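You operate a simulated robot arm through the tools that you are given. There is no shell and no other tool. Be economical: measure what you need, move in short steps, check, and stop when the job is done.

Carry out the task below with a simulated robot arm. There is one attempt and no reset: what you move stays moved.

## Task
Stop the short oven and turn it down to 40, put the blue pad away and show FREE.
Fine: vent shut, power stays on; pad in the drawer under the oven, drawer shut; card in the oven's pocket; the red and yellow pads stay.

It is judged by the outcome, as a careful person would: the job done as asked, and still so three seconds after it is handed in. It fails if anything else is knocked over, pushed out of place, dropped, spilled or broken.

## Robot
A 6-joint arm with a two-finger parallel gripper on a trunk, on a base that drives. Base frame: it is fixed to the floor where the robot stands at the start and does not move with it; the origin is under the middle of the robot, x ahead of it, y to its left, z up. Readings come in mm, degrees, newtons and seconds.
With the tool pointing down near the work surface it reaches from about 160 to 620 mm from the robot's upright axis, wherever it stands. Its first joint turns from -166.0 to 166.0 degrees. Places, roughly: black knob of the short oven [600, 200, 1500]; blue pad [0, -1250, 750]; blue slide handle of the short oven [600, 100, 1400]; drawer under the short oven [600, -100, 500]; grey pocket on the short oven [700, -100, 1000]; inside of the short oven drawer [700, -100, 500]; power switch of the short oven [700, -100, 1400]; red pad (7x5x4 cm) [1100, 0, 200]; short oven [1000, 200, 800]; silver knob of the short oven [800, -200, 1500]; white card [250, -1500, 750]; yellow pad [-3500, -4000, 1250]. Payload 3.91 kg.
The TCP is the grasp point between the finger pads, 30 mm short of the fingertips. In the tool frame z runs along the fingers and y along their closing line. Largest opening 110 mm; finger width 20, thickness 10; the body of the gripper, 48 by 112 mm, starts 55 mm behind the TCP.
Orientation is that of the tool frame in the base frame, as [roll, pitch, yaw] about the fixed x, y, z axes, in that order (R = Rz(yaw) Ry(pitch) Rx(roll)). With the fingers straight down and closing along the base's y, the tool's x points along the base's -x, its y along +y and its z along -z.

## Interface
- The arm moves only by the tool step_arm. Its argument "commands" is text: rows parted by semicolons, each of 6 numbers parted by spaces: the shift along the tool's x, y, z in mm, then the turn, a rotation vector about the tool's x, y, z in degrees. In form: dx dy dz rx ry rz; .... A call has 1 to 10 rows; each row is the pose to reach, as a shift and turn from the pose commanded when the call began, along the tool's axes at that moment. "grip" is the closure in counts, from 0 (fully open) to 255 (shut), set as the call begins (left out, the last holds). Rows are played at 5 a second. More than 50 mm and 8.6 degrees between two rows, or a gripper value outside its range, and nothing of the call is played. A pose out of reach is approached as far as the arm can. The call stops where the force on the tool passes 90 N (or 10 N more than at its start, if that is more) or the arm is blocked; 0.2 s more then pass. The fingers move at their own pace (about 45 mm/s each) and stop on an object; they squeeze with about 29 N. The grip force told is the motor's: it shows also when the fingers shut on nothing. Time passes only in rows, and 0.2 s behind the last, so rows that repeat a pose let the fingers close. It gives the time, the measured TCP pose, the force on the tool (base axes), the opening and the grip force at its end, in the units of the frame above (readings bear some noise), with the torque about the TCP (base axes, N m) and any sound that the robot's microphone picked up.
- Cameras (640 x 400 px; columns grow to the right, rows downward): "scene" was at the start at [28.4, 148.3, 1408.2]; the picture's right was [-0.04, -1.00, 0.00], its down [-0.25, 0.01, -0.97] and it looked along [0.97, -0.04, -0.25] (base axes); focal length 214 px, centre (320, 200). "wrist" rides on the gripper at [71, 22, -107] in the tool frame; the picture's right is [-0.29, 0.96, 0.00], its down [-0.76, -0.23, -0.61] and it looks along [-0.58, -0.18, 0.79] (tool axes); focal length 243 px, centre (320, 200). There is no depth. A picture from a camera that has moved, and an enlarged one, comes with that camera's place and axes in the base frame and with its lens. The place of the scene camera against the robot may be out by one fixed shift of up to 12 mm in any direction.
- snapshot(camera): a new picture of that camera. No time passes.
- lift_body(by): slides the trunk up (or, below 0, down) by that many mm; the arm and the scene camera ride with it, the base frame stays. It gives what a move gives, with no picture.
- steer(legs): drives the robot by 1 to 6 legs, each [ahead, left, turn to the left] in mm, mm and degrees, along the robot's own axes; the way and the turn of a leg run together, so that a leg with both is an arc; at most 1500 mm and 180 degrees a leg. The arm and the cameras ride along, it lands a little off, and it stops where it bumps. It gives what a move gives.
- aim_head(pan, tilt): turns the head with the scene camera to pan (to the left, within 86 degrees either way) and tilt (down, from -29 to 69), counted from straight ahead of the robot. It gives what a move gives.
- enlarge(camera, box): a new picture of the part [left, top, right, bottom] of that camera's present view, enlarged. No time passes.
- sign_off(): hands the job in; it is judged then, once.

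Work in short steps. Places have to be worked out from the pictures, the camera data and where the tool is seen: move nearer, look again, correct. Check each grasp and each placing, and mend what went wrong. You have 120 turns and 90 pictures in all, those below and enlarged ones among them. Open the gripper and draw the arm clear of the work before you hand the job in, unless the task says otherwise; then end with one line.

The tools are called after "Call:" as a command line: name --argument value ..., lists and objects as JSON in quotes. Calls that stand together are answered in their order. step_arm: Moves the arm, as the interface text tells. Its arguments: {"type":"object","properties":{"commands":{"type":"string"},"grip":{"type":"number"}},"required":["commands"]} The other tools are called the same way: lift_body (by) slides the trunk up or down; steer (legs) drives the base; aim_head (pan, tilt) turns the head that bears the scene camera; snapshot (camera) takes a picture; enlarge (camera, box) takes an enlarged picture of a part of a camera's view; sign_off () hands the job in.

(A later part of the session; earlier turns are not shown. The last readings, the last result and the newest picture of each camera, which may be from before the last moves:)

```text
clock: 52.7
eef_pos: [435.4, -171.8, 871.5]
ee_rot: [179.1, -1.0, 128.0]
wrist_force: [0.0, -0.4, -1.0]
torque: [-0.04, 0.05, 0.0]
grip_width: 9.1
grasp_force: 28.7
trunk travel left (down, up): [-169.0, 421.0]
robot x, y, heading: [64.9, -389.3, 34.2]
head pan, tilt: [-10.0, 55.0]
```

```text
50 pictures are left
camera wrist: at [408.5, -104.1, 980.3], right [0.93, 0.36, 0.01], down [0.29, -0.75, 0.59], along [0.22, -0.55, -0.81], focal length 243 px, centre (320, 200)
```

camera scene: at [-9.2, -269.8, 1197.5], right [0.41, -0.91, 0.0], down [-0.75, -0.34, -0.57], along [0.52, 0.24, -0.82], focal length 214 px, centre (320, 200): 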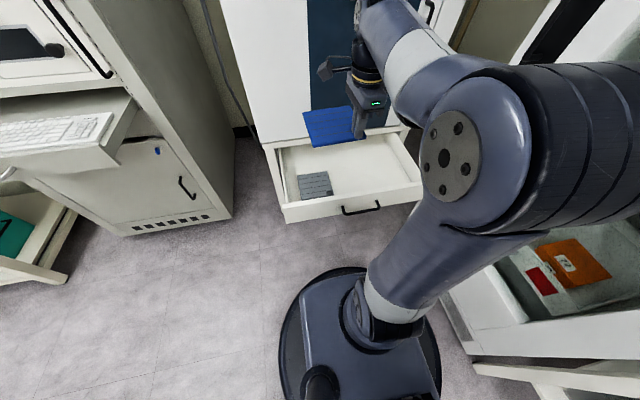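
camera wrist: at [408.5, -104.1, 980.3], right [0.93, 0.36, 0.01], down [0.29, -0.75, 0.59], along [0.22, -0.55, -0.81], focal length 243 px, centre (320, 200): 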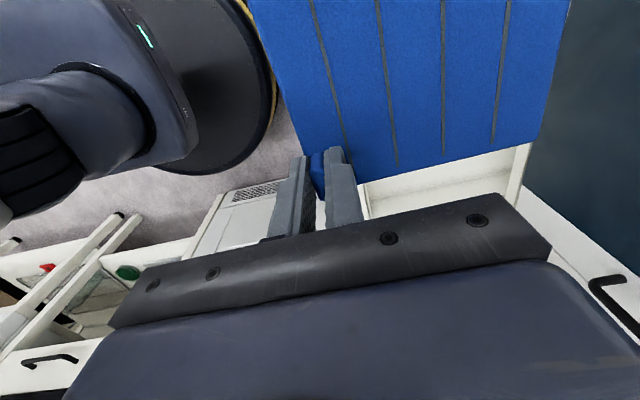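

Triangulation puts the drawer front at depth ≈287 mm (along my approach from the origin), handle ≈(460,-227,510), grey pad at left in it, floor ≈ z 475. I shift the base 70 right and 50 ahead, then bring the pad over the free right-centre space.

Call:
steer --legs '[[50, -70, 0]]'

Call:
step_arm --commands "-22 20 0 0 0 0; -44 40 0 0 0 0; -66 60 0 0 0 0"

Call:
lift_body --by -168

Call:
snapshot --camera "scene"

Call:
snapshot --camera "wrist"

```text
clock: 53.8
eef_pos: [516.0, -202.1, 872.4]
ee_rot: [179.2, -1.0, 128.1]
wrist_force: [-0.1, -0.7, -0.5]
torque: [-0.05, -0.01, 0.01]
grip_width: 9.1
grasp_force: 29.3
trunk travel left (down, up): [-169.0, 421.0]
robot x, y, heading: [145.0, -421.4, 34.3]
head pan, tilt: [-10.0, 55.0]
```

```text
clock: 54.6
eef_pos: [604.4, -215.0, 870.6]
ee_rot: [179.3, -1.0, 128.1]
wrist_force: [0.3, 0.3, -0.1]
torque: [-0.05, -0.01, -0.02]
grip_width: 9.0
grasp_force: 28.9
trunk travel left (down, up): [-169.0, 421.0]
robot x, y, heading: [145.4, -422.4, 34.1]
head pan, tilt: [-10.0, 55.0]
```

```text
clock: 56.5
eef_pos: [605.4, -216.1, 702.7]
ee_rot: [179.3, -1.0, 128.1]
wrist_force: [-0.1, -0.5, -0.4]
torque: [-0.07, 0.02, 0.06]
grip_width: 9.2
grasp_force: 28.6
trunk travel left (down, up): [-1.0, 589.0]
robot x, y, heading: [147.5, -422.5, 34.1]
head pan, tilt: [-10.0, 55.0]
```

```text
49 pictures are left
camera scene: at [72.0, -301.0, 1029.5], right [0.41, -0.91, 0.0], down [-0.75, -0.34, -0.57], along [0.52, 0.24, -0.82], focal length 214 px, centre (320, 200)
```

scene: 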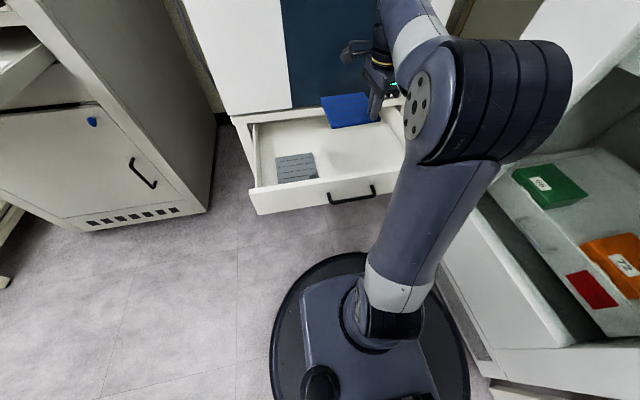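

```text
48 pictures are left
camera wrist: at [577.1, -148.8, 811.4], right [0.93, 0.36, 0.01], down [0.29, -0.75, 0.59], along [0.22, -0.55, -0.81], focal length 243 px, centre (320, 200)
```

wrist: 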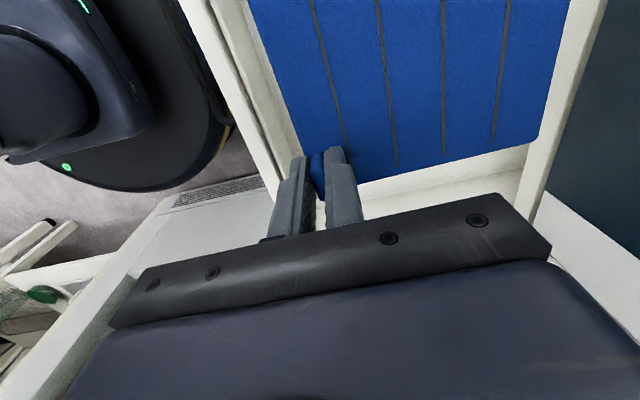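

The pad is over the free part of the drawer. I lower it 150 mm.

Call:
step_arm --commands "0 0 40 0 0 0; 0 0 80 0 0 0; 0 0 115 0 0 0; 0 0 150 0 0 0"

Call:
snapshot --camera "scene"

Call:
snapshot --camera "wrist"

```text
clock: 57.5
eef_pos: [604.1, -211.9, 552.7]
ee_rot: [179.2, -1.0, 128.1]
wrist_force: [-0.4, -0.1, 0.6]
torque: [-0.06, 0.02, -0.01]
grip_width: 9.1
grasp_force: 28.8
trunk travel left (down, up): [-1.0, 589.0]
robot x, y, heading: [148.1, -421.4, 34.2]
head pan, tilt: [-10.0, 55.0]
```

```text
47 pictures are left
camera scene: at [71.9, -301.0, 1029.5], right [0.41, -0.91, 0.0], down [-0.75, -0.34, -0.57], along [0.52, 0.24, -0.82], focal length 214 px, centre (320, 200)
```

scene: 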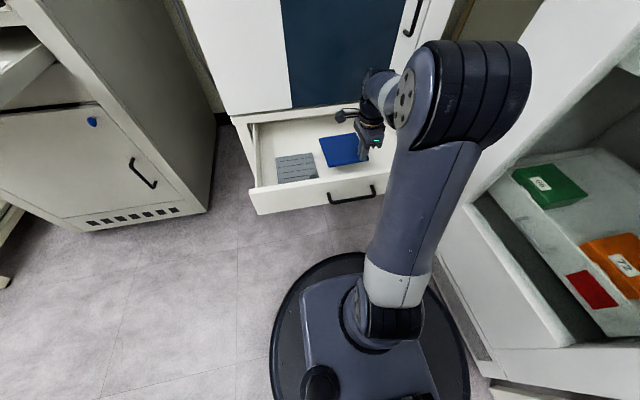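

```text
46 pictures are left
camera wrist: at [576.9, -144.9, 661.9], right [0.93, 0.36, 0.01], down [0.29, -0.75, 0.59], along [0.22, -0.55, -0.81], focal length 243 px, centre (320, 200)
```

wrist: 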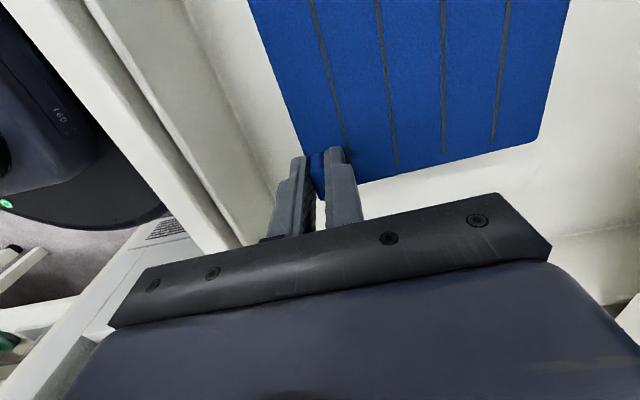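

Clear of grey pad but close, so I shift 20 mm right and lower gently until contact.

Call:
step_arm --commands "-10 0 6 0 0 0; -20 0 14 0 0 0; -20 0 20 0 0 0; -20 0 25 0 0 0; -20 0 30 0 0 0"

Call:
step_arm --commands "0 0 3 0 0 0; 0 0 6 0 0 0"

```text
clock: 58.7
eef_pos: [617.5, -228.2, 523.7]
ee_rot: [179.2, -1.0, 128.2]
wrist_force: [0.0, -0.3, 0.6]
torque: [-0.08, 0.05, 0.0]
grip_width: 9.2
grasp_force: 28.9
trunk travel left (down, up): [-1.0, 589.0]
robot x, y, heading: [148.9, -424.9, 34.1]
head pan, tilt: [-10.0, 55.0]
```

```text
clock: 59.3
eef_pos: [617.2, -228.3, 515.7]
ee_rot: [179.2, -0.9, 128.2]
wrist_force: [0.1, -0.1, -1.1]
torque: [-0.05, 0.01, -0.03]
grip_width: 9.3
grasp_force: 29.3
trunk travel left (down, up): [-1.0, 589.0]
robot x, y, heading: [147.3, -424.9, 34.0]
head pan, tilt: [-10.0, 55.0]
```

Still no contact; further down in small steps.

Call:
step_arm --commands "0 0 4 0 0 0; 0 0 8 0 0 0"

Call:
step_arm --commands "0 0 4 0 0 0; 0 0 8 0 0 0"

Call:
enlarge --camera "scene" --box '[240, 90, 420, 220]'

```text
clock: 59.9
eef_pos: [616.0, -227.6, 508.8]
ee_rot: [179.2, -1.0, 128.2]
wrist_force: [0.2, 0.1, -0.6]
torque: [-0.06, -0.01, 0.01]
grip_width: 9.1
grasp_force: 29.0
trunk travel left (down, up): [-1.0, 589.0]
robot x, y, heading: [151.2, -421.6, 34.1]
head pan, tilt: [-10.0, 55.0]
```

```text
clock: 60.5
eef_pos: [615.9, -228.3, 502.2]
ee_rot: [179.2, -1.0, 128.1]
wrist_force: [-0.1, 0.1, -1.3]
torque: [-0.05, 0.05, 0.0]
grip_width: 9.4
grasp_force: 29.0
trunk travel left (down, up): [-1.0, 589.0]
robot x, y, heading: [148.8, -420.5, 34.2]
head pan, tilt: [-10.0, 55.0]
```

```text
3.08 times, centred on (330, 155) of scene
camera zoom: at [72.0, -301.0, 1029.5], right [0.41, -0.91, 0.0], down [-0.75, -0.34, -0.57], along [0.52, 0.24, -0.82], focal length 660 px, centre (289, 338)
```

zoom: 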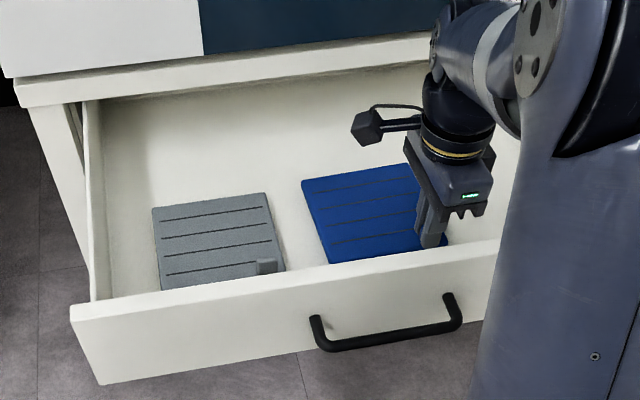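

Good separation from the grey pad; still a little above the floor. I continue down.

Call:
step_arm --commands "0 0 4 0 0 0; 0 0 8 0 0 0"

Call:
step_arm --commands "0 0 4 0 0 0; 0 0 8 0 0 0"

Call:
enlarge --camera "scene" --box '[240, 90, 420, 220]'

```text
clock: 61.1
eef_pos: [615.6, -227.8, 494.2]
ee_rot: [179.0, -1.0, 127.9]
wrist_force: [-0.1, -0.5, 8.4]
torque: [0.71, 0.69, 0.03]
grip_width: 9.0
grasp_force: 28.7
trunk travel left (down, up): [-1.0, 589.0]
robot x, y, heading: [142.8, -424.3, 34.5]
head pan, tilt: [-10.0, 55.0]
```

```text
clock: 61.7
eef_pos: [617.2, -227.5, 491.7]
ee_rot: [178.3, -0.8, 128.0]
wrist_force: [-2.4, -1.1, 73.1]
torque: [-0.48, 0.55, 0.05]
grip_width: 9.5
grasp_force: 29.5
trunk travel left (down, up): [-1.0, 589.0]
robot x, y, heading: [148.3, -419.8, 34.4]
head pan, tilt: [-10.0, 55.0]
```

```text
3.08 times, centred on (330, 155) of scene
camera zoom: at [68.9, -302.2, 1030.7], right [0.41, -0.91, 0.0], down [-0.75, -0.34, -0.58], along [0.53, 0.24, -0.82], focal length 660 px, centre (289, 338)
```

zoom: 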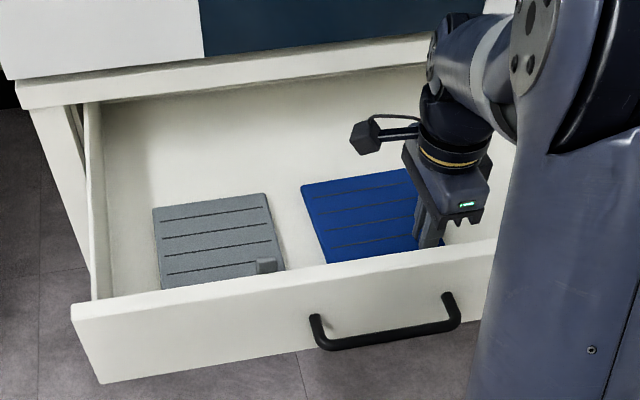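

The pad is on the drawer floor (pressing 73 N); I ease up 6 mm, open the fingers modestly, then rise.

Call:
step_arm --commands "0 0 -3 0 0 0; 0 0 -6 0 0 0; 0 0 -6 0 0 0"

Call:
step_arm --commands "0 0 0 0 0 0; 0 0 0 0 0 0; 0 0 0 0 0 0; 0 0 -15 0 0 0; 0 0 -50 0 0 0; 0 0 -95 0 0 0; 0 0 -140 0 0 0; 0 0 -185 0 0 0" --grip 160

Call:
snapshot --camera "scene"

```text
clock: 62.5
eef_pos: [616.9, -225.8, 491.8]
ee_rot: [178.9, -0.9, 128.1]
wrist_force: [5.5, -1.0, 39.2]
torque: [-0.77, -0.25, 0.04]
grip_width: 9.3
grasp_force: 28.7
trunk travel left (down, up): [-1.0, 589.0]
robot x, y, heading: [146.2, -421.4, 34.4]
head pan, tilt: [-10.0, 55.0]
```

```text
clock: 64.3
eef_pos: [617.1, -231.9, 676.4]
ee_rot: [179.3, -0.9, 128.1]
wrist_force: [0.1, -0.7, 0.9]
torque: [-0.01, 0.01, 0.0]
grip_width: 41.0
grasp_force: 0.0
trunk travel left (down, up): [-1.0, 589.0]
robot x, y, heading: [145.4, -425.3, 34.2]
head pan, tilt: [-10.0, 55.0]
```

```text
43 pictures are left
camera scene: at [72.1, -300.9, 1029.5], right [0.41, -0.91, 0.0], down [-0.75, -0.34, -0.57], along [0.52, 0.24, -0.82], focal length 214 px, centre (320, 200)
```

scene: 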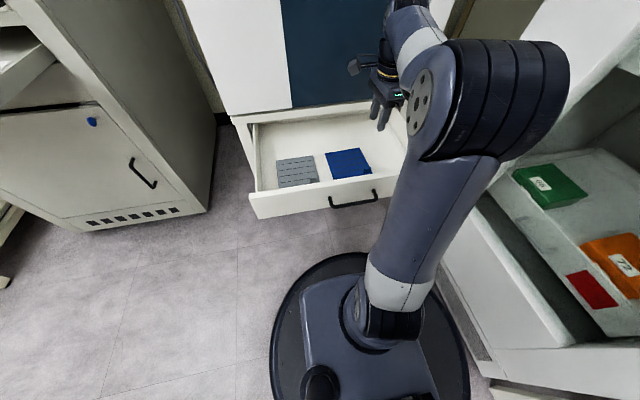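

The blue pad rests flat beside the grey one. Now I turn the tool to point forward (closing line vertical) while drawing back, so I can push the drawer shut.

Call:
step_arm --commands "5 -15 0 -8 0 0; 10 -30 0 -16 0 0; 15 -45 0 -24 0 0; 20 -60 0 -32 0 0; 25 -75 0 -40 0 0; 30 -90 0 -48 0 0; 35 -105 0 -56 0 0; 40 -120 0 -64 0 0; 45 -135 0 -72 0 0; 50 -150 0 -80 0 0" --grip 255

Call:
step_arm --commands "0 0 0 -5 0 0; 0 0 0 -10 0 0"

Call:
snapshot --camera "scene"

```text
clock: 66.4
eef_pos: [474.0, -224.6, 647.2]
ee_rot: [109.5, -5.8, 138.8]
wrist_force: [0.9, -0.1, 0.5]
torque: [-0.01, 0.0, -0.02]
grip_width: 0.0
grasp_force: 29.0
trunk travel left (down, up): [-1.0, 589.0]
robot x, y, heading: [147.2, -420.2, 34.3]
head pan, tilt: [-10.0, 55.0]
stopped in row 10: the arm was blocked; the commanded pose is now the measured one
```

```text
clock: 67.0
eef_pos: [470.4, -229.3, 650.1]
ee_rot: [99.0, -5.5, 138.6]
wrist_force: [-0.5, 0.8, -0.4]
torque: [0.03, -0.01, 0.0]
grip_width: 0.0
grasp_force: 29.1
trunk travel left (down, up): [-1.0, 589.0]
robot x, y, heading: [145.4, -425.3, 34.1]
head pan, tilt: [-10.0, 55.0]
```

```text
42 pictures are left
camera scene: at [72.0, -301.0, 1030.6], right [0.41, -0.91, 0.0], down [-0.75, -0.34, -0.57], along [0.52, 0.24, -0.82], focal length 214 px, centre (320, 200)
```

scene: 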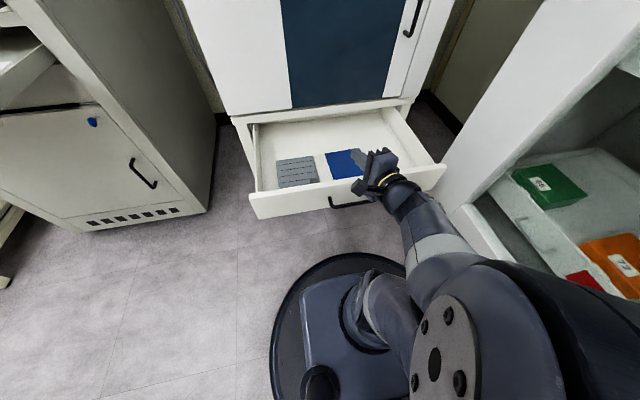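

The arm reached a limit near horizontal and is yawed ~15° left. A 45° forward-down tilt suffices: I re-tilt, and shift left to beside the handle and lower.

Call:
step_arm --commands "22 -8 -5 7 0 0; 44 -16 -10 14 0 0; 66 -24 -15 21 0 0; 88 -32 -20 28 0 0; 100 -40 -25 36 0 0"

Call:
snapshot --camera "scene"

```text
clock: 67.7
eef_pos: [437.2, -202.3, 579.3]
ee_rot: [125.1, -10.7, 136.4]
wrist_force: [0.1, -0.3, 0.1]
torque: [-0.01, 0.01, 0.0]
grip_width: 0.1
grasp_force: 28.5
trunk travel left (down, up): [-1.0, 589.0]
robot x, y, heading: [148.0, -418.9, 34.2]
head pan, tilt: [-10.0, 55.0]
stopped in row 3: the arm was blocked; the commanded pose is now the measured one
```

```text
41 pictures are left
camera scene: at [74.6, -297.2, 1028.9], right [0.41, -0.91, 0.0], down [-0.75, -0.34, -0.57], along [0.52, 0.23, -0.82], focal length 214 px, centre (320, 200)
```

scene: 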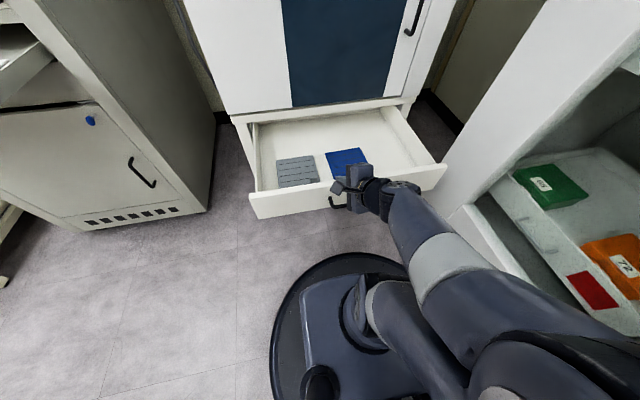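

The arm folds too tightly this close. I back the base off 170 mm to work with a straighter arm, then check.

Call:
steer --legs '[[-170, 0, 0]]'

Call:
step_arm --commands "0 0 20 0 0 0; 0 0 40 0 0 0; 0 0 60 0 0 0"

Call:
snapshot --camera "scene"

```text
clock: 69.2
eef_pos: [295.9, -297.7, 579.5]
ee_rot: [124.9, -10.7, 136.4]
wrist_force: [0.6, -0.3, -0.4]
torque: [0.01, 0.0, -0.01]
grip_width: 0.0
grasp_force: 28.3
trunk travel left (down, up): [-1.0, 589.0]
robot x, y, heading: [2.9, -517.9, 34.2]
head pan, tilt: [-10.0, 55.0]
```

```text
clock: 70.0
eef_pos: [324.6, -260.3, 548.1]
ee_rot: [124.6, -10.5, 136.5]
wrist_force: [1.0, -0.3, 0.5]
torque: [-0.02, 0.0, 0.02]
grip_width: 0.1
grasp_force: 29.1
trunk travel left (down, up): [-1.0, 589.0]
robot x, y, heading: [9.6, -517.6, 34.1]
head pan, tilt: [-10.0, 55.0]
```

```text
40 pictures are left
camera scene: at [-69.4, -397.2, 1029.5], right [0.41, -0.91, 0.0], down [-0.75, -0.34, -0.57], along [0.52, 0.24, -0.82], focal length 214 px, centre (320, 200)
```

scene: 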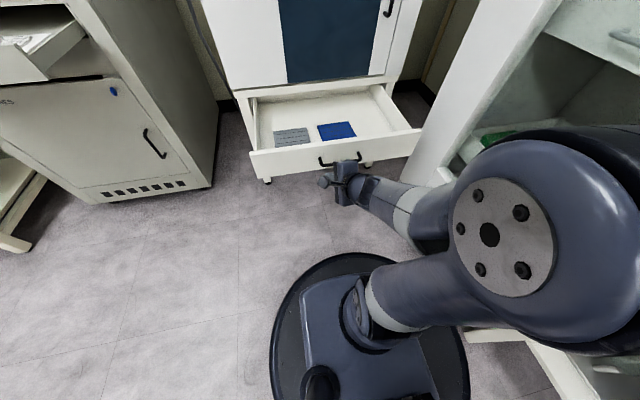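

Elbow is up and free now. I shift the fingertips left of the handle and a bit lower (tip ≈ z 497), then drive forward to meet the drawer front.

Call:
step_arm --commands "25 -15 18 0 0 0; 51 -30 36 0 0 0"

Call:
steer --legs '[[110, 0, 0]]'

Call:
snapshot --camera "scene"

Call:
snapshot --camera "wrist"

```text
clock: 70.6
eef_pos: [288.2, -211.4, 516.0]
ee_rot: [124.7, -10.7, 136.7]
wrist_force: [0.8, -1.4, -0.3]
torque: [0.02, 0.02, -0.05]
grip_width: 0.1
grasp_force: 28.7
trunk travel left (down, up): [-1.0, 589.0]
robot x, y, heading: [5.1, -520.1, 34.3]
head pan, tilt: [-10.0, 55.0]
```

```text
clock: 71.8
eef_pos: [380.1, -149.1, 515.6]
ee_rot: [124.6, -10.6, 136.4]
wrist_force: [0.6, 0.6, 0.7]
torque: [0.02, 0.0, 0.02]
grip_width: 0.3
grasp_force: 29.5
trunk travel left (down, up): [-1.0, 589.0]
robot x, y, heading: [95.8, -459.0, 34.1]
head pan, tilt: [-10.0, 55.0]
```

```text
39 pictures are left
camera scene: at [21.6, -335.4, 1029.5], right [0.41, -0.91, 0.0], down [-0.75, -0.34, -0.57], along [0.52, 0.23, -0.82], focal length 214 px, centre (320, 200)
```

scene: 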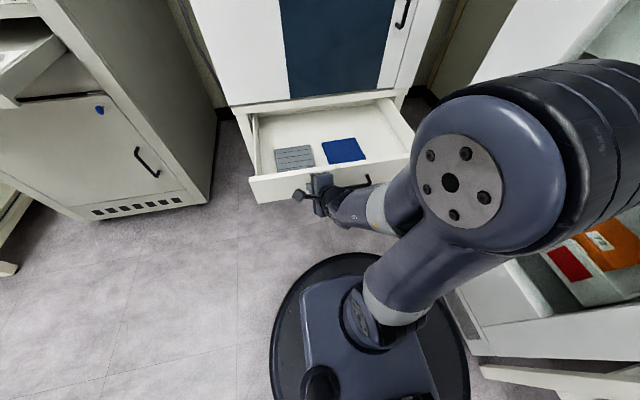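

```text
38 pictures are left
camera wrist: at [286.5, -166.6, 606.3], right [0.69, 0.1, 0.72], down [0.13, -0.99, 0.01], along [0.72, 0.08, -0.69], focal length 243 px, centre (320, 200)
```

wrist: 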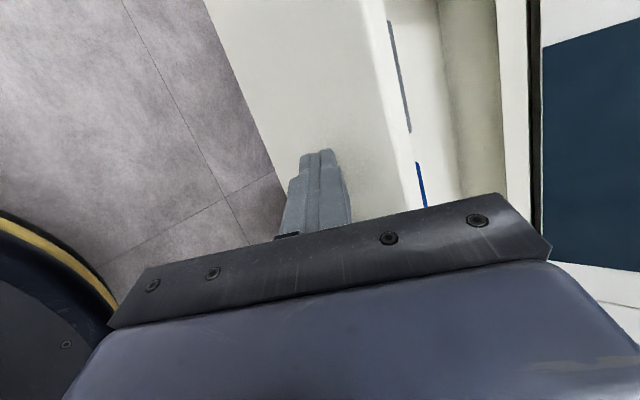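

Fingertips are centred on the drawer front's height, left of the handle. I drive ahead to push it in.

Call:
steer --legs '[[180, 0, 0]]'

Call:
steer --legs '[[100, 0, 0]]'

Call:
snapshot --camera "scene"

```text
clock: 73.3
eef_pos: [527.4, -48.4, 515.8]
ee_rot: [124.5, -10.7, 136.5]
wrist_force: [-0.3, 1.1, -0.2]
torque: [0.04, 0.0, 0.01]
grip_width: 0.0
grasp_force: 28.6
trunk travel left (down, up): [-1.0, 589.0]
robot x, y, heading: [244.0, -356.0, 34.2]
head pan, tilt: [-10.0, 55.0]
```

```text
clock: 74.4
eef_pos: [608.9, 8.0, 517.2]
ee_rot: [124.7, -10.7, 136.6]
wrist_force: [-0.7, 0.5, 0.3]
torque: [0.02, 0.0, 0.02]
grip_width: 0.0
grasp_force: 28.9
trunk travel left (down, up): [-1.0, 589.0]
robot x, y, heading: [327.0, -302.4, 34.5]
head pan, tilt: [-10.0, 55.0]
```

```text
37 pictures are left
camera scene: at [250.9, -179.4, 1029.5], right [0.41, -0.91, 0.0], down [-0.75, -0.34, -0.57], along [0.52, 0.24, -0.82], focal length 214 px, centre (320, 200)
```

scene: 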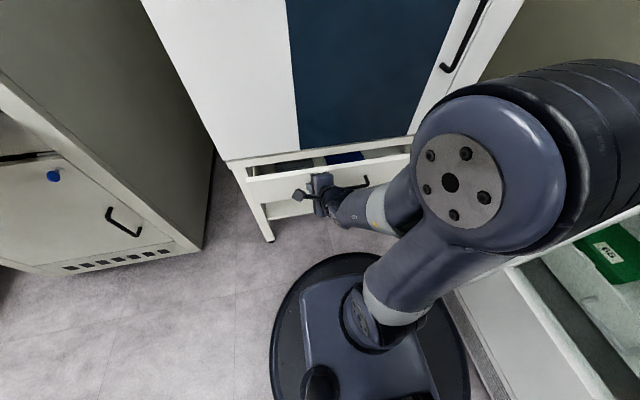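

Nearly shut. I push the last bit.

Call:
steer --legs '[[35, 0, 0]]'

Call:
steer --legs '[[30, 0, 0]]'

Call:
snapshot --camera "scene"

```text
clock: 75.3
eef_pos: [637.9, 26.8, 515.0]
ee_rot: [124.6, -10.7, 136.4]
wrist_force: [-0.1, 0.9, -0.6]
torque: [-0.04, -0.04, -0.05]
grip_width: 0.0
grasp_force: 29.3
trunk travel left (down, up): [-1.0, 589.0]
robot x, y, heading: [355.5, -279.1, 34.5]
head pan, tilt: [-10.0, 55.0]
```

```text
clock: 76.1
eef_pos: [660.1, 43.1, 515.7]
ee_rot: [124.7, -10.6, 136.5]
wrist_force: [-32.6, -19.7, 10.1]
torque: [-0.03, 0.09, 0.07]
grip_width: 0.1
grasp_force: 28.7
trunk travel left (down, up): [-1.0, 589.0]
robot x, y, heading: [382.2, -261.1, 34.3]
head pan, tilt: [-10.0, 55.0]
```

```text
36 pictures are left
camera scene: at [302.8, -143.9, 1029.6], right [0.41, -0.91, 0.0], down [-0.75, -0.34, -0.58], along [0.52, 0.24, -0.82], focal length 214 px, centre (320, 200)
```

scene: 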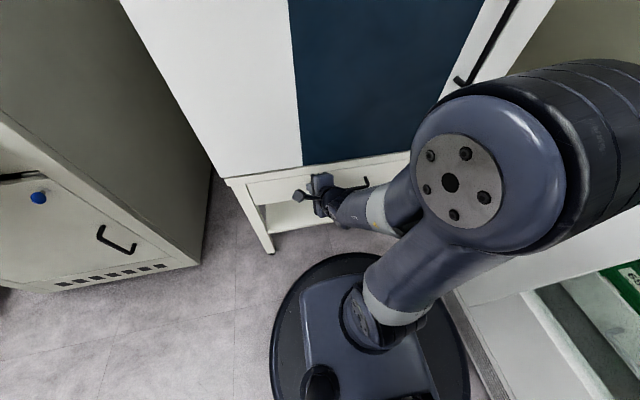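

Drawer is shut (resisting at ~38 N). Now the controls: I back off 120 mm, raise the trunk, then level the tool to point square at the panel while raising it.

Call:
steer --legs '[[-120, 40, 0]]'

Call:
lift_body --by 575

Call:
step_arm --commands "8 36 -25 -7 -2.9 -1.3; 16 72 -50 -14 -5.8 -2.6; 24 108 -75 -21 -8.7 -3.9; 32 144 -100 -28 -11.6 -5.2; 40 180 -125 -35.4 -14.6 -6.6; 48 216 -150 -35.4 -14.6 -6.6; 56 252 -175 -35.4 -14.6 -6.6"

Call:
aim_head --pan 0 --tilt 20

Call:
snapshot --camera "scene"

```text
clock: 77.4
eef_pos: [540.2, 9.8, 514.8]
ee_rot: [124.8, -10.6, 136.7]
wrist_force: [-0.2, 0.3, 0.4]
torque: [0.04, -0.03, 0.01]
grip_width: 0.0
grasp_force: 29.4
trunk travel left (down, up): [-1.0, 589.0]
robot x, y, heading: [264.3, -298.8, 34.4]
head pan, tilt: [-10.0, 55.0]
```

```text
refused: 575 is not a number from -400 to 400
```

```text
clock: 78.7
eef_pos: [619.6, -54.1, 695.5]
ee_rot: [101.3, -0.8, 125.8]
wrist_force: [-0.1, 0.2, 0.1]
torque: [0.02, 0.01, 0.01]
grip_width: 0.0
grasp_force: 28.8
out of reach, approached as far as the arm can: row 1, 2, 3, 4, 5, 6
trunk travel left (down, up): [-1.0, 589.0]
robot x, y, heading: [262.3, -296.1, 34.3]
head pan, tilt: [-10.0, 55.0]
stopped in row 6: the arm was blocked; the commanded pose is now the measured one
```

```text
clock: 79.7
eef_pos: [618.9, -54.7, 697.2]
ee_rot: [101.1, -0.9, 125.7]
wrist_force: [0.5, -0.7, 1.1]
torque: [0.03, 0.01, 0.01]
grip_width: 0.1
grasp_force: 29.0
trunk travel left (down, up): [-1.0, 589.0]
robot x, y, heading: [261.8, -297.6, 34.4]
head pan, tilt: [0.0, 20.0]
```

```text
35 pictures are left
camera scene: at [200.7, -152.3, 1081.5], right [0.57, -0.82, 0.0], down [-0.29, -0.2, -0.94], along [0.77, 0.53, -0.35], focal length 214 px, centre (320, 200)
```

scene: 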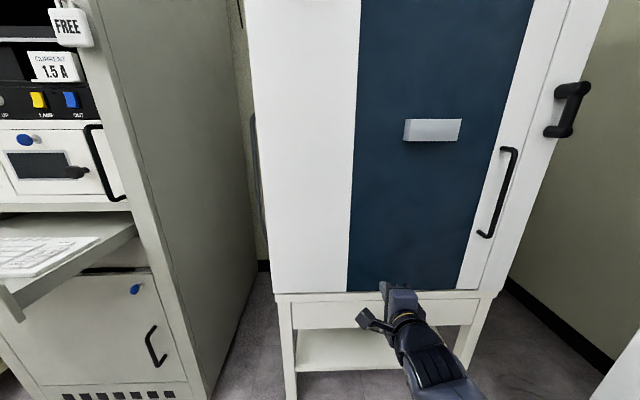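

The lift was refused (max 400) so the arm only partly levelled. I back off 60 mm and raise the trunk in two moves.

Call:
steer --legs '[[-60, 0, 0]]'

Call:
lift_body --by 400

Call:
lift_body --by 180

Call:
step_arm --commands "0 35 0 -4 -0.5 -2; 0 70 0 -8 -0.5 -3; 0 105 0 -11 -1 -4; 0 140 0 -11 -1 -4; 0 170 0 -11 -1 -4"

```text
clock: 80.7
eef_pos: [572.1, -89.8, 695.6]
ee_rot: [101.1, -0.8, 125.9]
wrist_force: [0.5, 0.1, -0.7]
torque: [0.0, -0.01, -0.02]
grip_width: 0.0
grasp_force: 29.1
trunk travel left (down, up): [-1.0, 589.0]
robot x, y, heading: [215.2, -330.4, 34.5]
head pan, tilt: [0.0, 20.0]
```

```text
clock: 84.5
eef_pos: [568.1, -90.6, 1098.2]
ee_rot: [100.8, -0.7, 125.8]
wrist_force: [-1.0, -0.2, 0.3]
torque: [0.03, 0.01, 0.02]
grip_width: 0.0
grasp_force: 29.6
trunk travel left (down, up): [-401.0, 189.0]
robot x, y, heading: [208.7, -331.2, 34.5]
head pan, tilt: [0.0, 20.0]
```

```text
clock: 86.5
eef_pos: [566.7, -89.6, 1277.4]
ee_rot: [100.9, -0.7, 125.7]
wrist_force: [0.5, -0.3, 0.1]
torque: [-0.02, 0.0, -0.01]
grip_width: 0.0
grasp_force: 29.5
trunk travel left (down, up): [-581.0, 9.0]
robot x, y, heading: [207.4, -331.0, 34.4]
head pan, tilt: [0.0, 20.0]
```

```text
clock: 87.7
eef_pos: [593.6, -73.4, 1442.5]
ee_rot: [89.8, 3.3, 125.0]
wrist_force: [0.3, -1.5, -0.1]
torque: [-0.02, 0.03, 0.04]
grip_width: 0.0
grasp_force: 29.0
out of reach, approached as far as the arm can: row 5
trunk travel left (down, up): [-581.0, 9.0]
robot x, y, heading: [207.2, -328.3, 34.6]
head pan, tilt: [0.0, 20.0]
```

TCP is level at z 1442 but the arm reports near its reach. I look at the configuration and the panel.

Call:
snapshot --camera "scene"

Call:
snapshot --camera "wrist"

```text
34 pictures are left
camera scene: at [146.3, -187.1, 1661.6], right [0.57, -0.82, 0.0], down [-0.28, -0.19, -0.94], along [0.78, 0.53, -0.34], focal length 214 px, centre (320, 200)
```

scene: 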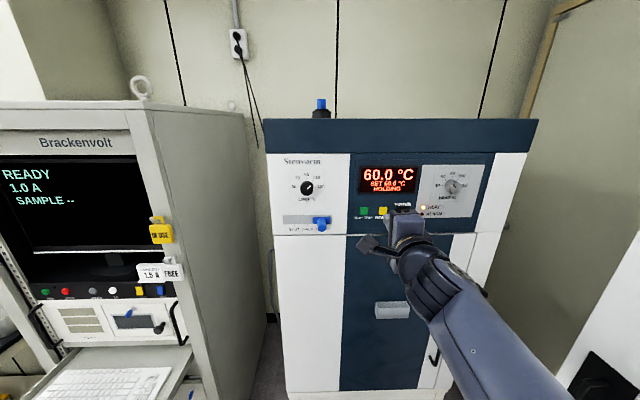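

```text
33 pictures are left
camera wrist: at [463.4, -75.5, 1459.4], right [0.13, -0.19, 0.97], down [-0.05, -0.98, -0.19], along [0.99, -0.03, -0.14], focal length 243 px, centre (320, 200)
```

wrist: 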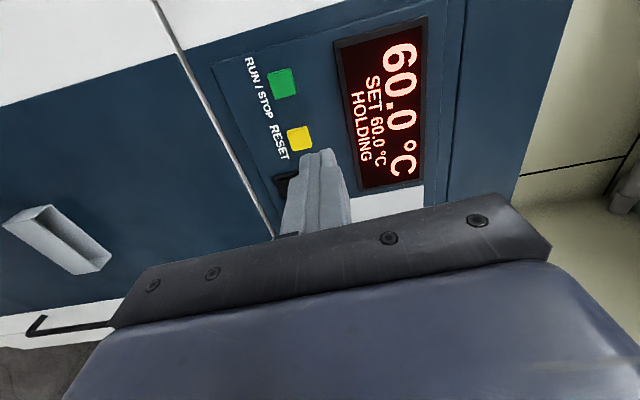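

From the wrist view the green button is at ≈(680,27,1418), i.e. 33 mm left, 23 mm below and ~98 mm ahead of the fingertips. I move most of the way and check.

Call:
step_arm --commands "16 -12 0 0 0 0; 33 -23 20 0 0 0; 33 -23 50 0 0 0; 33 -23 75 0 0 0"

Call:
snapshot --camera "wrist"

```text
clock: 88.7
eef_pos: [652.2, -27.2, 1424.6]
ee_rot: [90.0, 3.3, 125.8]
wrist_force: [-0.2, -0.8, -0.3]
torque: [0.02, 0.0, 0.0]
grip_width: 0.0
grasp_force: 28.8
out of reach, approached as far as the arm can: row 1, 2, 3, 4
trunk travel left (down, up): [-581.0, 9.0]
robot x, y, heading: [212.1, -331.9, 34.5]
head pan, tilt: [0.0, 20.0]
```

```text
32 pictures are left
camera wrist: at [521.2, -31.4, 1442.0], right [0.14, -0.19, 0.97], down [-0.04, -0.98, -0.19], along [0.99, -0.01, -0.14], focal length 243 px, centre (320, 200)
```

wrist: 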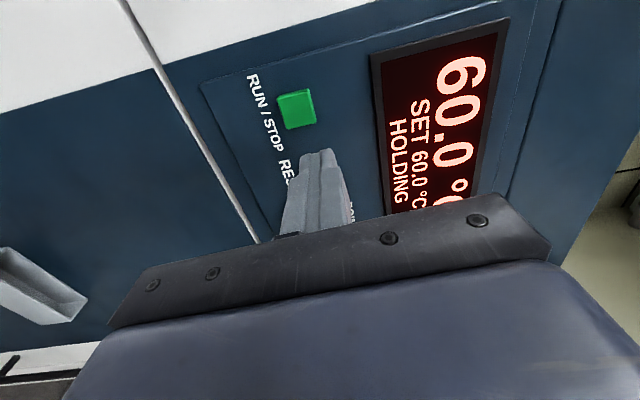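

The arm is close to a limit, so I use base and trunk for the remaining offsets: 30 left, 9 down.

Call:
steer --legs '[[0, 30, 0]]'

Call:
lift_body --by -8

Call:
snapshot --camera "wrist"

```text
clock: 89.5
eef_pos: [632.7, -3.2, 1425.7]
ee_rot: [90.0, 3.4, 125.8]
wrist_force: [0.1, 0.0, -0.3]
torque: [-0.02, 0.0, -0.01]
grip_width: 0.0
grasp_force: 28.2
trunk travel left (down, up): [-581.0, 9.0]
robot x, y, heading: [192.3, -306.2, 34.2]
head pan, tilt: [0.0, 20.0]
```

```text
clock: 90.1
eef_pos: [633.1, -4.0, 1416.8]
ee_rot: [90.1, 3.3, 125.8]
wrist_force: [-0.4, 0.2, -0.7]
torque: [-0.01, -0.02, 0.04]
grip_width: 0.2
grasp_force: 29.3
trunk travel left (down, up): [-573.0, 17.0]
robot x, y, heading: [194.7, -303.3, 34.3]
head pan, tilt: [0.0, 20.0]
```

```text
31 pictures are left
camera wrist: at [503.7, -7.2, 1434.2], right [0.14, -0.19, 0.97], down [-0.04, -0.98, -0.19], along [0.99, -0.01, -0.14], focal length 243 px, centre (320, 200)
```

wrist: 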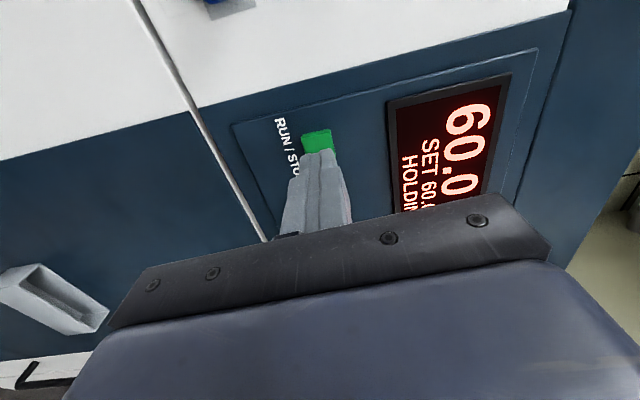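

Fingertips are lined up on the green button, ~25 mm away. I press by driving ahead in small legs.

Call:
steer --legs '[[22, 0, 0]]'

Call:
steer --legs '[[8, 0, 0]]'

Call:
enlarge --camera "scene" --box '[260, 110, 540, 260]'

```text
clock: 90.9
eef_pos: [652.9, 9.7, 1417.0]
ee_rot: [90.0, 3.3, 126.0]
wrist_force: [0.5, -0.8, -0.4]
torque: [-0.05, -0.01, 0.05]
grip_width: 0.0
grasp_force: 29.4
trunk travel left (down, up): [-573.0, 17.0]
robot x, y, heading: [212.6, -295.5, 34.4]
head pan, tilt: [0.0, 20.0]
```

```text
clock: 91.6
eef_pos: [658.3, 13.1, 1417.1]
ee_rot: [90.0, 3.3, 125.8]
wrist_force: [-2.3, -1.0, -0.3]
torque: [-0.02, -0.02, 0.02]
grip_width: 0.0
grasp_force: 28.3
trunk travel left (down, up): [-573.0, 17.0]
robot x, y, heading: [218.3, -286.7, 34.4]
head pan, tilt: [0.0, 20.0]
heard: click
```

```text
2.29 times, centred on (400, 185) of scene
camera zoom: at [153.7, -145.9, 1653.6], right [0.57, -0.82, 0.0], down [-0.28, -0.19, -0.94], along [0.78, 0.53, -0.34], focal length 490 px, centre (137, 234)
```

zoom: 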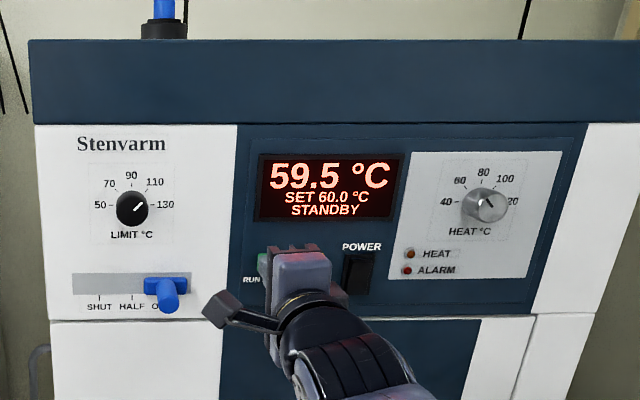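

Click heard and the display now says STANDBY. The HEAT scale runs 40 (left) to 120 (right), so the silver knob must go ~45° counter-clockwise. I back off, move base right and trunk/arm up toward the knob.

Call:
steer --legs '[[-90, 0, 0], [0, -110, 0]]'

Call:
lift_body --by 17

Call:
step_arm --commands "-30 14 0 0 0 0; -60 28 0 0 0 0; -90 42 0 0 0 0; -115 56 0 0 0 0" --grip 80

Call:
snapshot --camera "wrist"

Call:
snapshot --camera "scene"

```text
clock: 93.5
eef_pos: [645.7, -129.6, 1417.2]
ee_rot: [90.0, 3.3, 125.9]
wrist_force: [0.1, 1.0, -0.3]
torque: [-0.02, 0.01, 0.01]
grip_width: 0.0
grasp_force: 29.0
trunk travel left (down, up): [-573.0, 17.0]
robot x, y, heading: [204.4, -431.1, 34.4]
head pan, tilt: [0.0, 20.0]
```

```text
clock: 94.2
eef_pos: [646.5, -128.8, 1433.6]
ee_rot: [90.0, 3.4, 125.8]
wrist_force: [0.1, -0.3, -0.2]
torque: [0.0, 0.0, 0.01]
grip_width: 0.0
grasp_force: 28.9
trunk travel left (down, up): [-590.0, 0.0]
robot x, y, heading: [206.0, -432.9, 34.5]
head pan, tilt: [0.0, 20.0]
```

```text
clock: 95.2
eef_pos: [710.5, -219.2, 1494.0]
ee_rot: [90.1, 3.3, 125.9]
wrist_force: [-0.1, 0.0, 0.3]
torque: [-0.03, -0.02, -0.01]
grip_width: 75.4
grasp_force: 0.0
trunk travel left (down, up): [-590.0, 0.0]
robot x, y, heading: [203.9, -429.0, 34.8]
head pan, tilt: [0.0, 20.0]
```

```text
29 pictures are left
camera wrist: at [581.0, -222.7, 1512.3], right [0.14, -0.19, 0.97], down [-0.04, -0.98, -0.19], along [0.99, -0.01, -0.14], focal length 243 px, centre (320, 200)
```

wrist: 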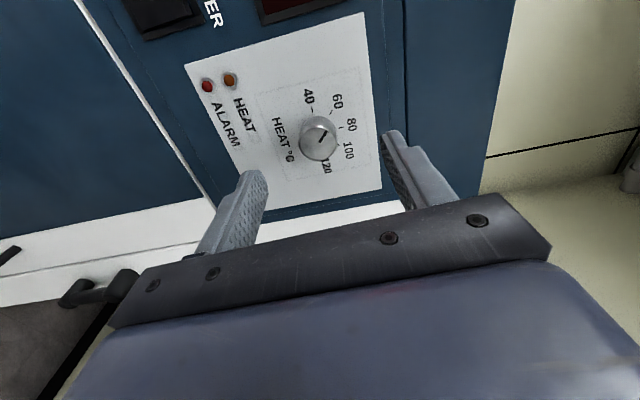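

```text
28 pictures are left
camera scene: at [141.3, -287.2, 1670.6], right [0.56, -0.83, 0.0], down [-0.28, -0.19, -0.94], along [0.78, 0.53, -0.34], focal length 214 px, centre (320, 200)
```

scene: 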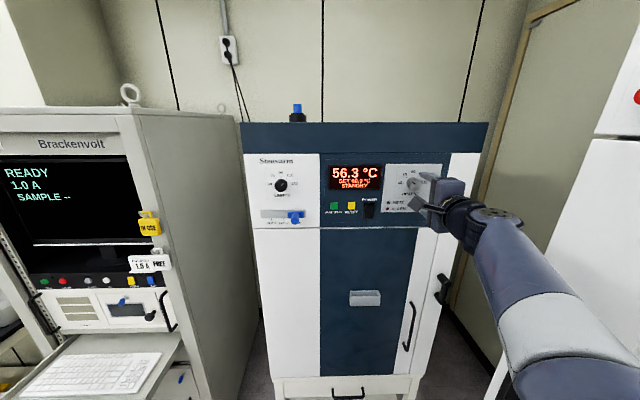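

The wrist view gives the silver knob centre ≈(805,-169,1491): 12 mm right and 3 mm below my axis, pointer at 60. I correct and advance 60 mm.

Call:
step_arm --commands "-12 -3 20 0 0 0; -12 -3 40 0 0 0; -12 -3 60 0 0 0"

Call:
snapshot --camera "wrist"

```text
clock: 96.0
eef_pos: [765.4, -192.3, 1493.0]
ee_rot: [90.0, 3.3, 125.8]
wrist_force: [1.0, 0.5, -0.5]
torque: [-0.02, -0.02, -0.05]
grip_width: 75.2
grasp_force: 0.0
trunk travel left (down, up): [-590.0, 0.0]
robot x, y, heading: [206.9, -430.0, 34.5]
head pan, tilt: [0.0, 20.0]
```

```text
27 pictures are left
camera wrist: at [636.2, -197.1, 1510.6], right [0.14, -0.19, 0.97], down [-0.04, -0.98, -0.19], along [0.99, -0.01, -0.14], focal length 243 px, centre (320, 200)
```

wrist: 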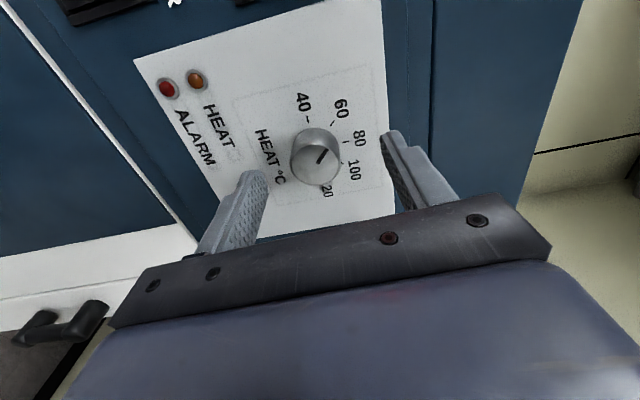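

Slight correction (4 right, 2 down) and advance 25 mm so the fingers straddle the knob, then look.

Call:
step_arm --commands "-4 -2 12 0 0 0; -4 -2 25 0 0 0"

Call:
snapshot --camera "wrist"

```text
clock: 96.6
eef_pos: [788.8, -182.6, 1491.9]
ee_rot: [90.1, 3.3, 125.8]
wrist_force: [0.2, 0.9, -0.2]
torque: [0.01, 0.02, 0.01]
grip_width: 75.4
grasp_force: 0.1
trunk travel left (down, up): [-590.0, 0.0]
robot x, y, heading: [205.1, -432.5, 34.5]
head pan, tilt: [0.0, 20.0]
```

```text
26 pictures are left
camera wrist: at [659.8, -186.2, 1509.1], right [0.14, -0.19, 0.97], down [-0.04, -0.98, -0.19], along [0.99, -0.02, -0.14], focal length 243 px, centre (320, 200)
```

wrist: 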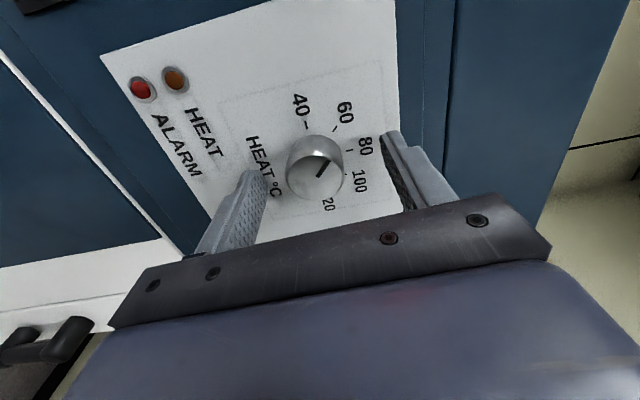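

Knob is between the fingers and aligned if its face sits 15 mm inside the tips. I close on it.

Call:
step_arm --commands "0 0 0 0 0 0; 0 0 0 0 0 0; 0 0 0 0 0 0; 0 0 0 0 0 0; 0 0 0 0 0 0" --grip 255

Call:
snapshot --camera "wrist"

```text
clock: 97.8
eef_pos: [789.8, -182.7, 1488.4]
ee_rot: [90.4, 3.3, 125.8]
wrist_force: [-9.3, -5.7, -28.9]
torque: [-0.03, 0.19, 0.07]
grip_width: 35.7
grasp_force: 44.8
trunk travel left (down, up): [-590.0, 0.0]
robot x, y, heading: [202.9, -431.3, 34.7]
head pan, tilt: [0.0, 20.0]
```

```text
25 pictures are left
camera wrist: at [660.3, -186.2, 1506.3], right [0.14, -0.19, 0.97], down [-0.04, -0.98, -0.18], along [0.99, -0.02, -0.15], focal length 243 px, centre (320, 200)
```

wrist: 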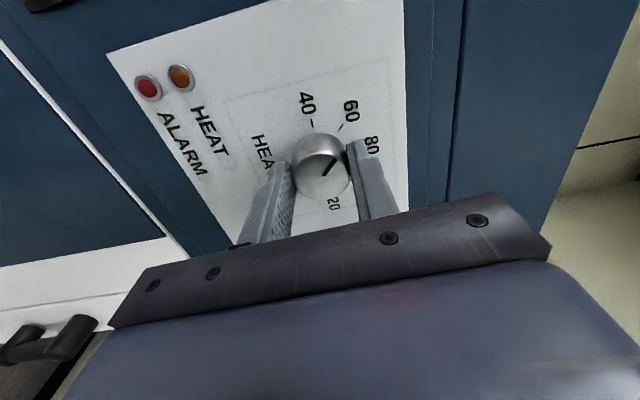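

Gripped at 35.7 mm. I relieve the vertical load (3 mm down) and turn counter-clockwise 24° first, then read the display.

Call:
step_arm --commands "0 -3 0 0 0 0; 0 -3 0 0 0 -8; 0 -3 0 0 0 -16; 0 -3 0 0 0 -24; 0 -3 0 0 0 -24"

Call:
enlarge --camera "scene" --box '[310, 140, 470, 240]'

```text
clock: 99.0
eef_pos: [790.7, -182.9, 1487.3]
ee_rot: [90.2, 27.4, 125.9]
wrist_force: [-8.9, -4.7, -26.8]
torque: [0.15, -0.07, -0.82]
grip_width: 35.4
grasp_force: 44.9
trunk travel left (down, up): [-590.0, 0.0]
robot x, y, heading: [207.7, -432.8, 34.6]
head pan, tilt: [0.0, 20.0]
```

```text
4.00 times, centred on (390, 190) of scene
camera zoom: at [141.7, -287.0, 1670.6], right [0.56, -0.83, 0.0], down [-0.28, -0.19, -0.94], along [0.78, 0.53, -0.34], focal length 858 px, centre (40, 240)
```

zoom: 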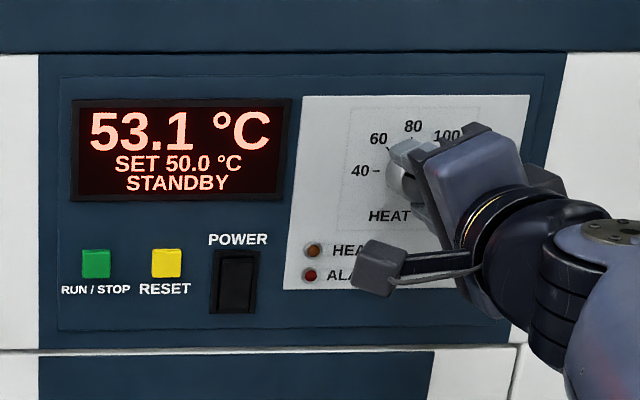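

SET went to 50.0 after ~24°. I turn ~21° more.

Call:
step_arm --commands "0 0 0 0 0 -7; 0 0 0 0 0 -14; 0 0 0 0 0 -21; 0 0 0 0 0 -21"

Call:
enlarge --camera "scene" --box '[310, 140, 470, 240]'

```text
clock: 100.0
eef_pos: [790.2, -182.5, 1486.6]
ee_rot: [90.3, 48.2, 126.0]
wrist_force: [-6.5, -7.4, -25.8]
torque: [0.1, -0.11, -0.38]
grip_width: 35.4
grasp_force: 45.1
trunk travel left (down, up): [-590.0, 0.0]
robot x, y, heading: [203.6, -429.9, 34.1]
head pan, tilt: [0.0, 20.0]
```

```text
4.00 times, centred on (390, 190) of scene
camera zoom: at [142.3, -287.6, 1670.6], right [0.56, -0.83, 0.0], down [-0.28, -0.19, -0.94], along [0.78, 0.53, -0.34], focal length 858 px, centre (40, 240)
```

zoom: 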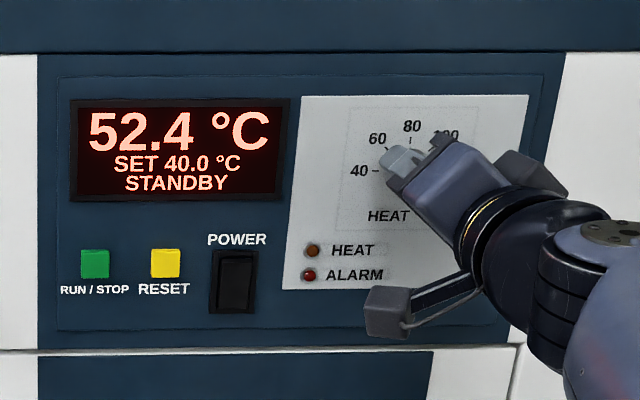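

SET reads 40.0. I open the fingers and withdraw straight back, then level the tool roll again.

Call:
step_arm --commands "0 0 0 0 0 0; 0 0 0 0 0 0; 0 0 0 0 0 0; 0 0 0 0 0 0; 0 0 -25 0 0 0; 0 0 -60 0 0 0; 0 0 -95 0 0 0" --grip 80

Call:
step_arm --commands "0 0 0 0 0 8; 0 0 0 0 0 16; 0 0 0 0 0 24; 0 0 0 0 0 32; 0 0 0 0 0 40; 0 0 0 0 0 46" --grip 255

Call:
enlarge --camera "scene" --box '[230, 110, 500, 270]'

```text
clock: 101.6
eef_pos: [711.2, -236.7, 1488.9]
ee_rot: [90.1, 48.3, 125.8]
wrist_force: [-0.2, 0.1, 0.1]
torque: [-0.01, -0.01, 0.0]
grip_width: 75.5
grasp_force: 0.1
trunk travel left (down, up): [-590.0, 0.0]
robot x, y, heading: [203.6, -429.0, 34.3]
head pan, tilt: [0.0, 20.0]
```

```text
clock: 103.0
eef_pos: [710.1, -237.7, 1489.7]
ee_rot: [90.0, 2.1, 125.8]
wrist_force: [0.1, -1.2, 0.2]
torque: [-0.03, 0.03, 0.01]
grip_width: 0.2
grasp_force: 28.9
trunk travel left (down, up): [-590.0, 0.0]
robot x, y, heading: [205.3, -428.1, 34.5]
head pan, tilt: [0.0, 20.0]
```

```text
2.37 times, centred on (365, 190) of scene
camera zoom: at [141.1, -287.1, 1670.6], right [0.56, -0.83, 0.0], down [-0.28, -0.19, -0.94], along [0.78, 0.53, -0.34], focal length 508 px, centre (213, 224)
```

zoom: 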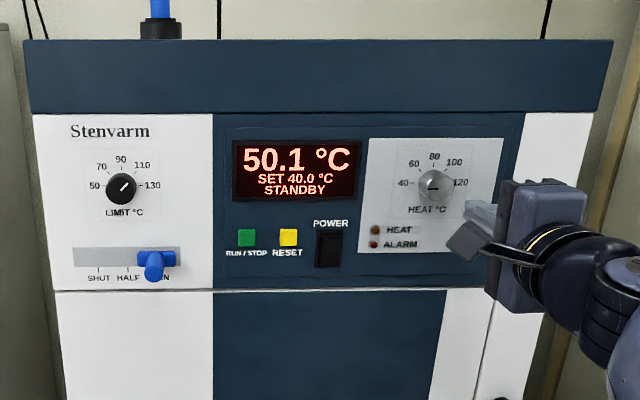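

The knob points at 40 and stays. Next the vent slide: I bring the arm back to centre, lower, and drive left to stand right of the blue peg.

Call:
step_arm --commands "30 -14 0 0 0 0; 60 -28 0 0 0 0; 90 -42 0 0 0 0; 115 -56 0 0 0 0"

Call:
lift_body --by -45

Call:
steer --legs '[[0, 165, 0]]'

Call:
snapshot --camera "wrist"

Call:
snapshot --camera "scene"

```text
clock: 104.0
eef_pos: [646.4, -146.8, 1428.4]
ee_rot: [90.1, 2.4, 125.9]
wrist_force: [-0.6, 0.4, -0.5]
torque: [0.01, 0.0, 0.0]
grip_width: 0.1
grasp_force: 28.8
trunk travel left (down, up): [-590.0, 0.0]
robot x, y, heading: [202.7, -428.0, 34.4]
head pan, tilt: [0.0, 20.0]
```

```text
clock: 104.9
eef_pos: [646.6, -146.9, 1383.6]
ee_rot: [89.9, 2.3, 125.9]
wrist_force: [0.4, -0.2, 1.0]
torque: [-0.01, -0.04, -0.02]
grip_width: 0.1
grasp_force: 29.2
trunk travel left (down, up): [-545.0, 45.0]
robot x, y, heading: [206.5, -428.7, 34.3]
head pan, tilt: [0.0, 20.0]
```

```text
clock: 106.3
eef_pos: [555.3, -14.2, 1382.4]
ee_rot: [90.0, 2.4, 125.6]
wrist_force: [0.4, 0.3, 0.4]
torque: [-0.05, -0.03, -0.02]
grip_width: 0.0
grasp_force: 29.6
trunk travel left (down, up): [-545.0, 45.0]
robot x, y, heading: [116.8, -294.2, 34.2]
head pan, tilt: [0.0, 20.0]
```

```text
21 pictures are left
camera wrist: at [426.6, -17.6, 1402.5], right [0.15, -0.2, 0.97], down [-0.05, -0.98, -0.2], along [0.99, -0.02, -0.15], focal length 243 px, centre (320, 200)
```

wrist: 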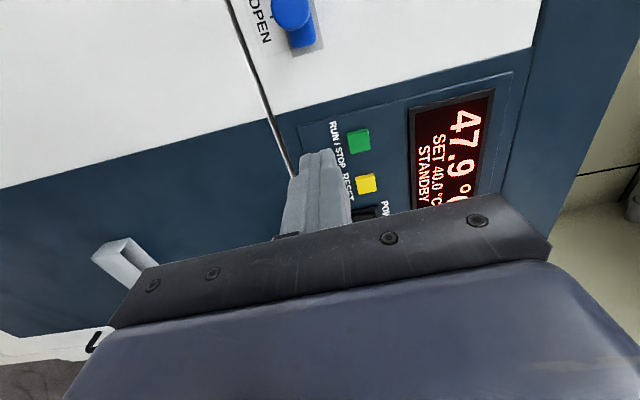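

```text
20 pictures are left
camera scene: at [49.8, -151.9, 1625.5], right [0.56, -0.83, 0.0], down [-0.28, -0.19, -0.94], along [0.78, 0.53, -0.34], focal length 214 px, centre (320, 200)
```

scene: 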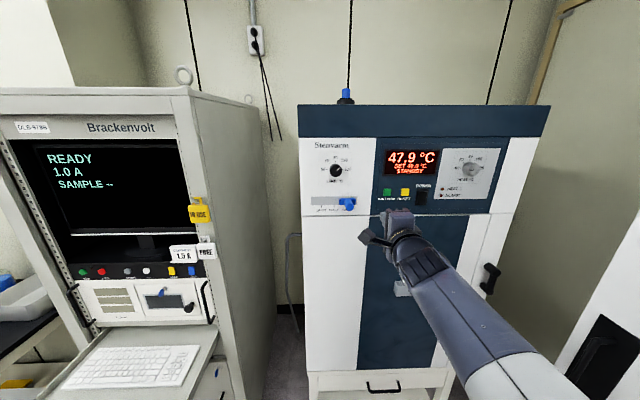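

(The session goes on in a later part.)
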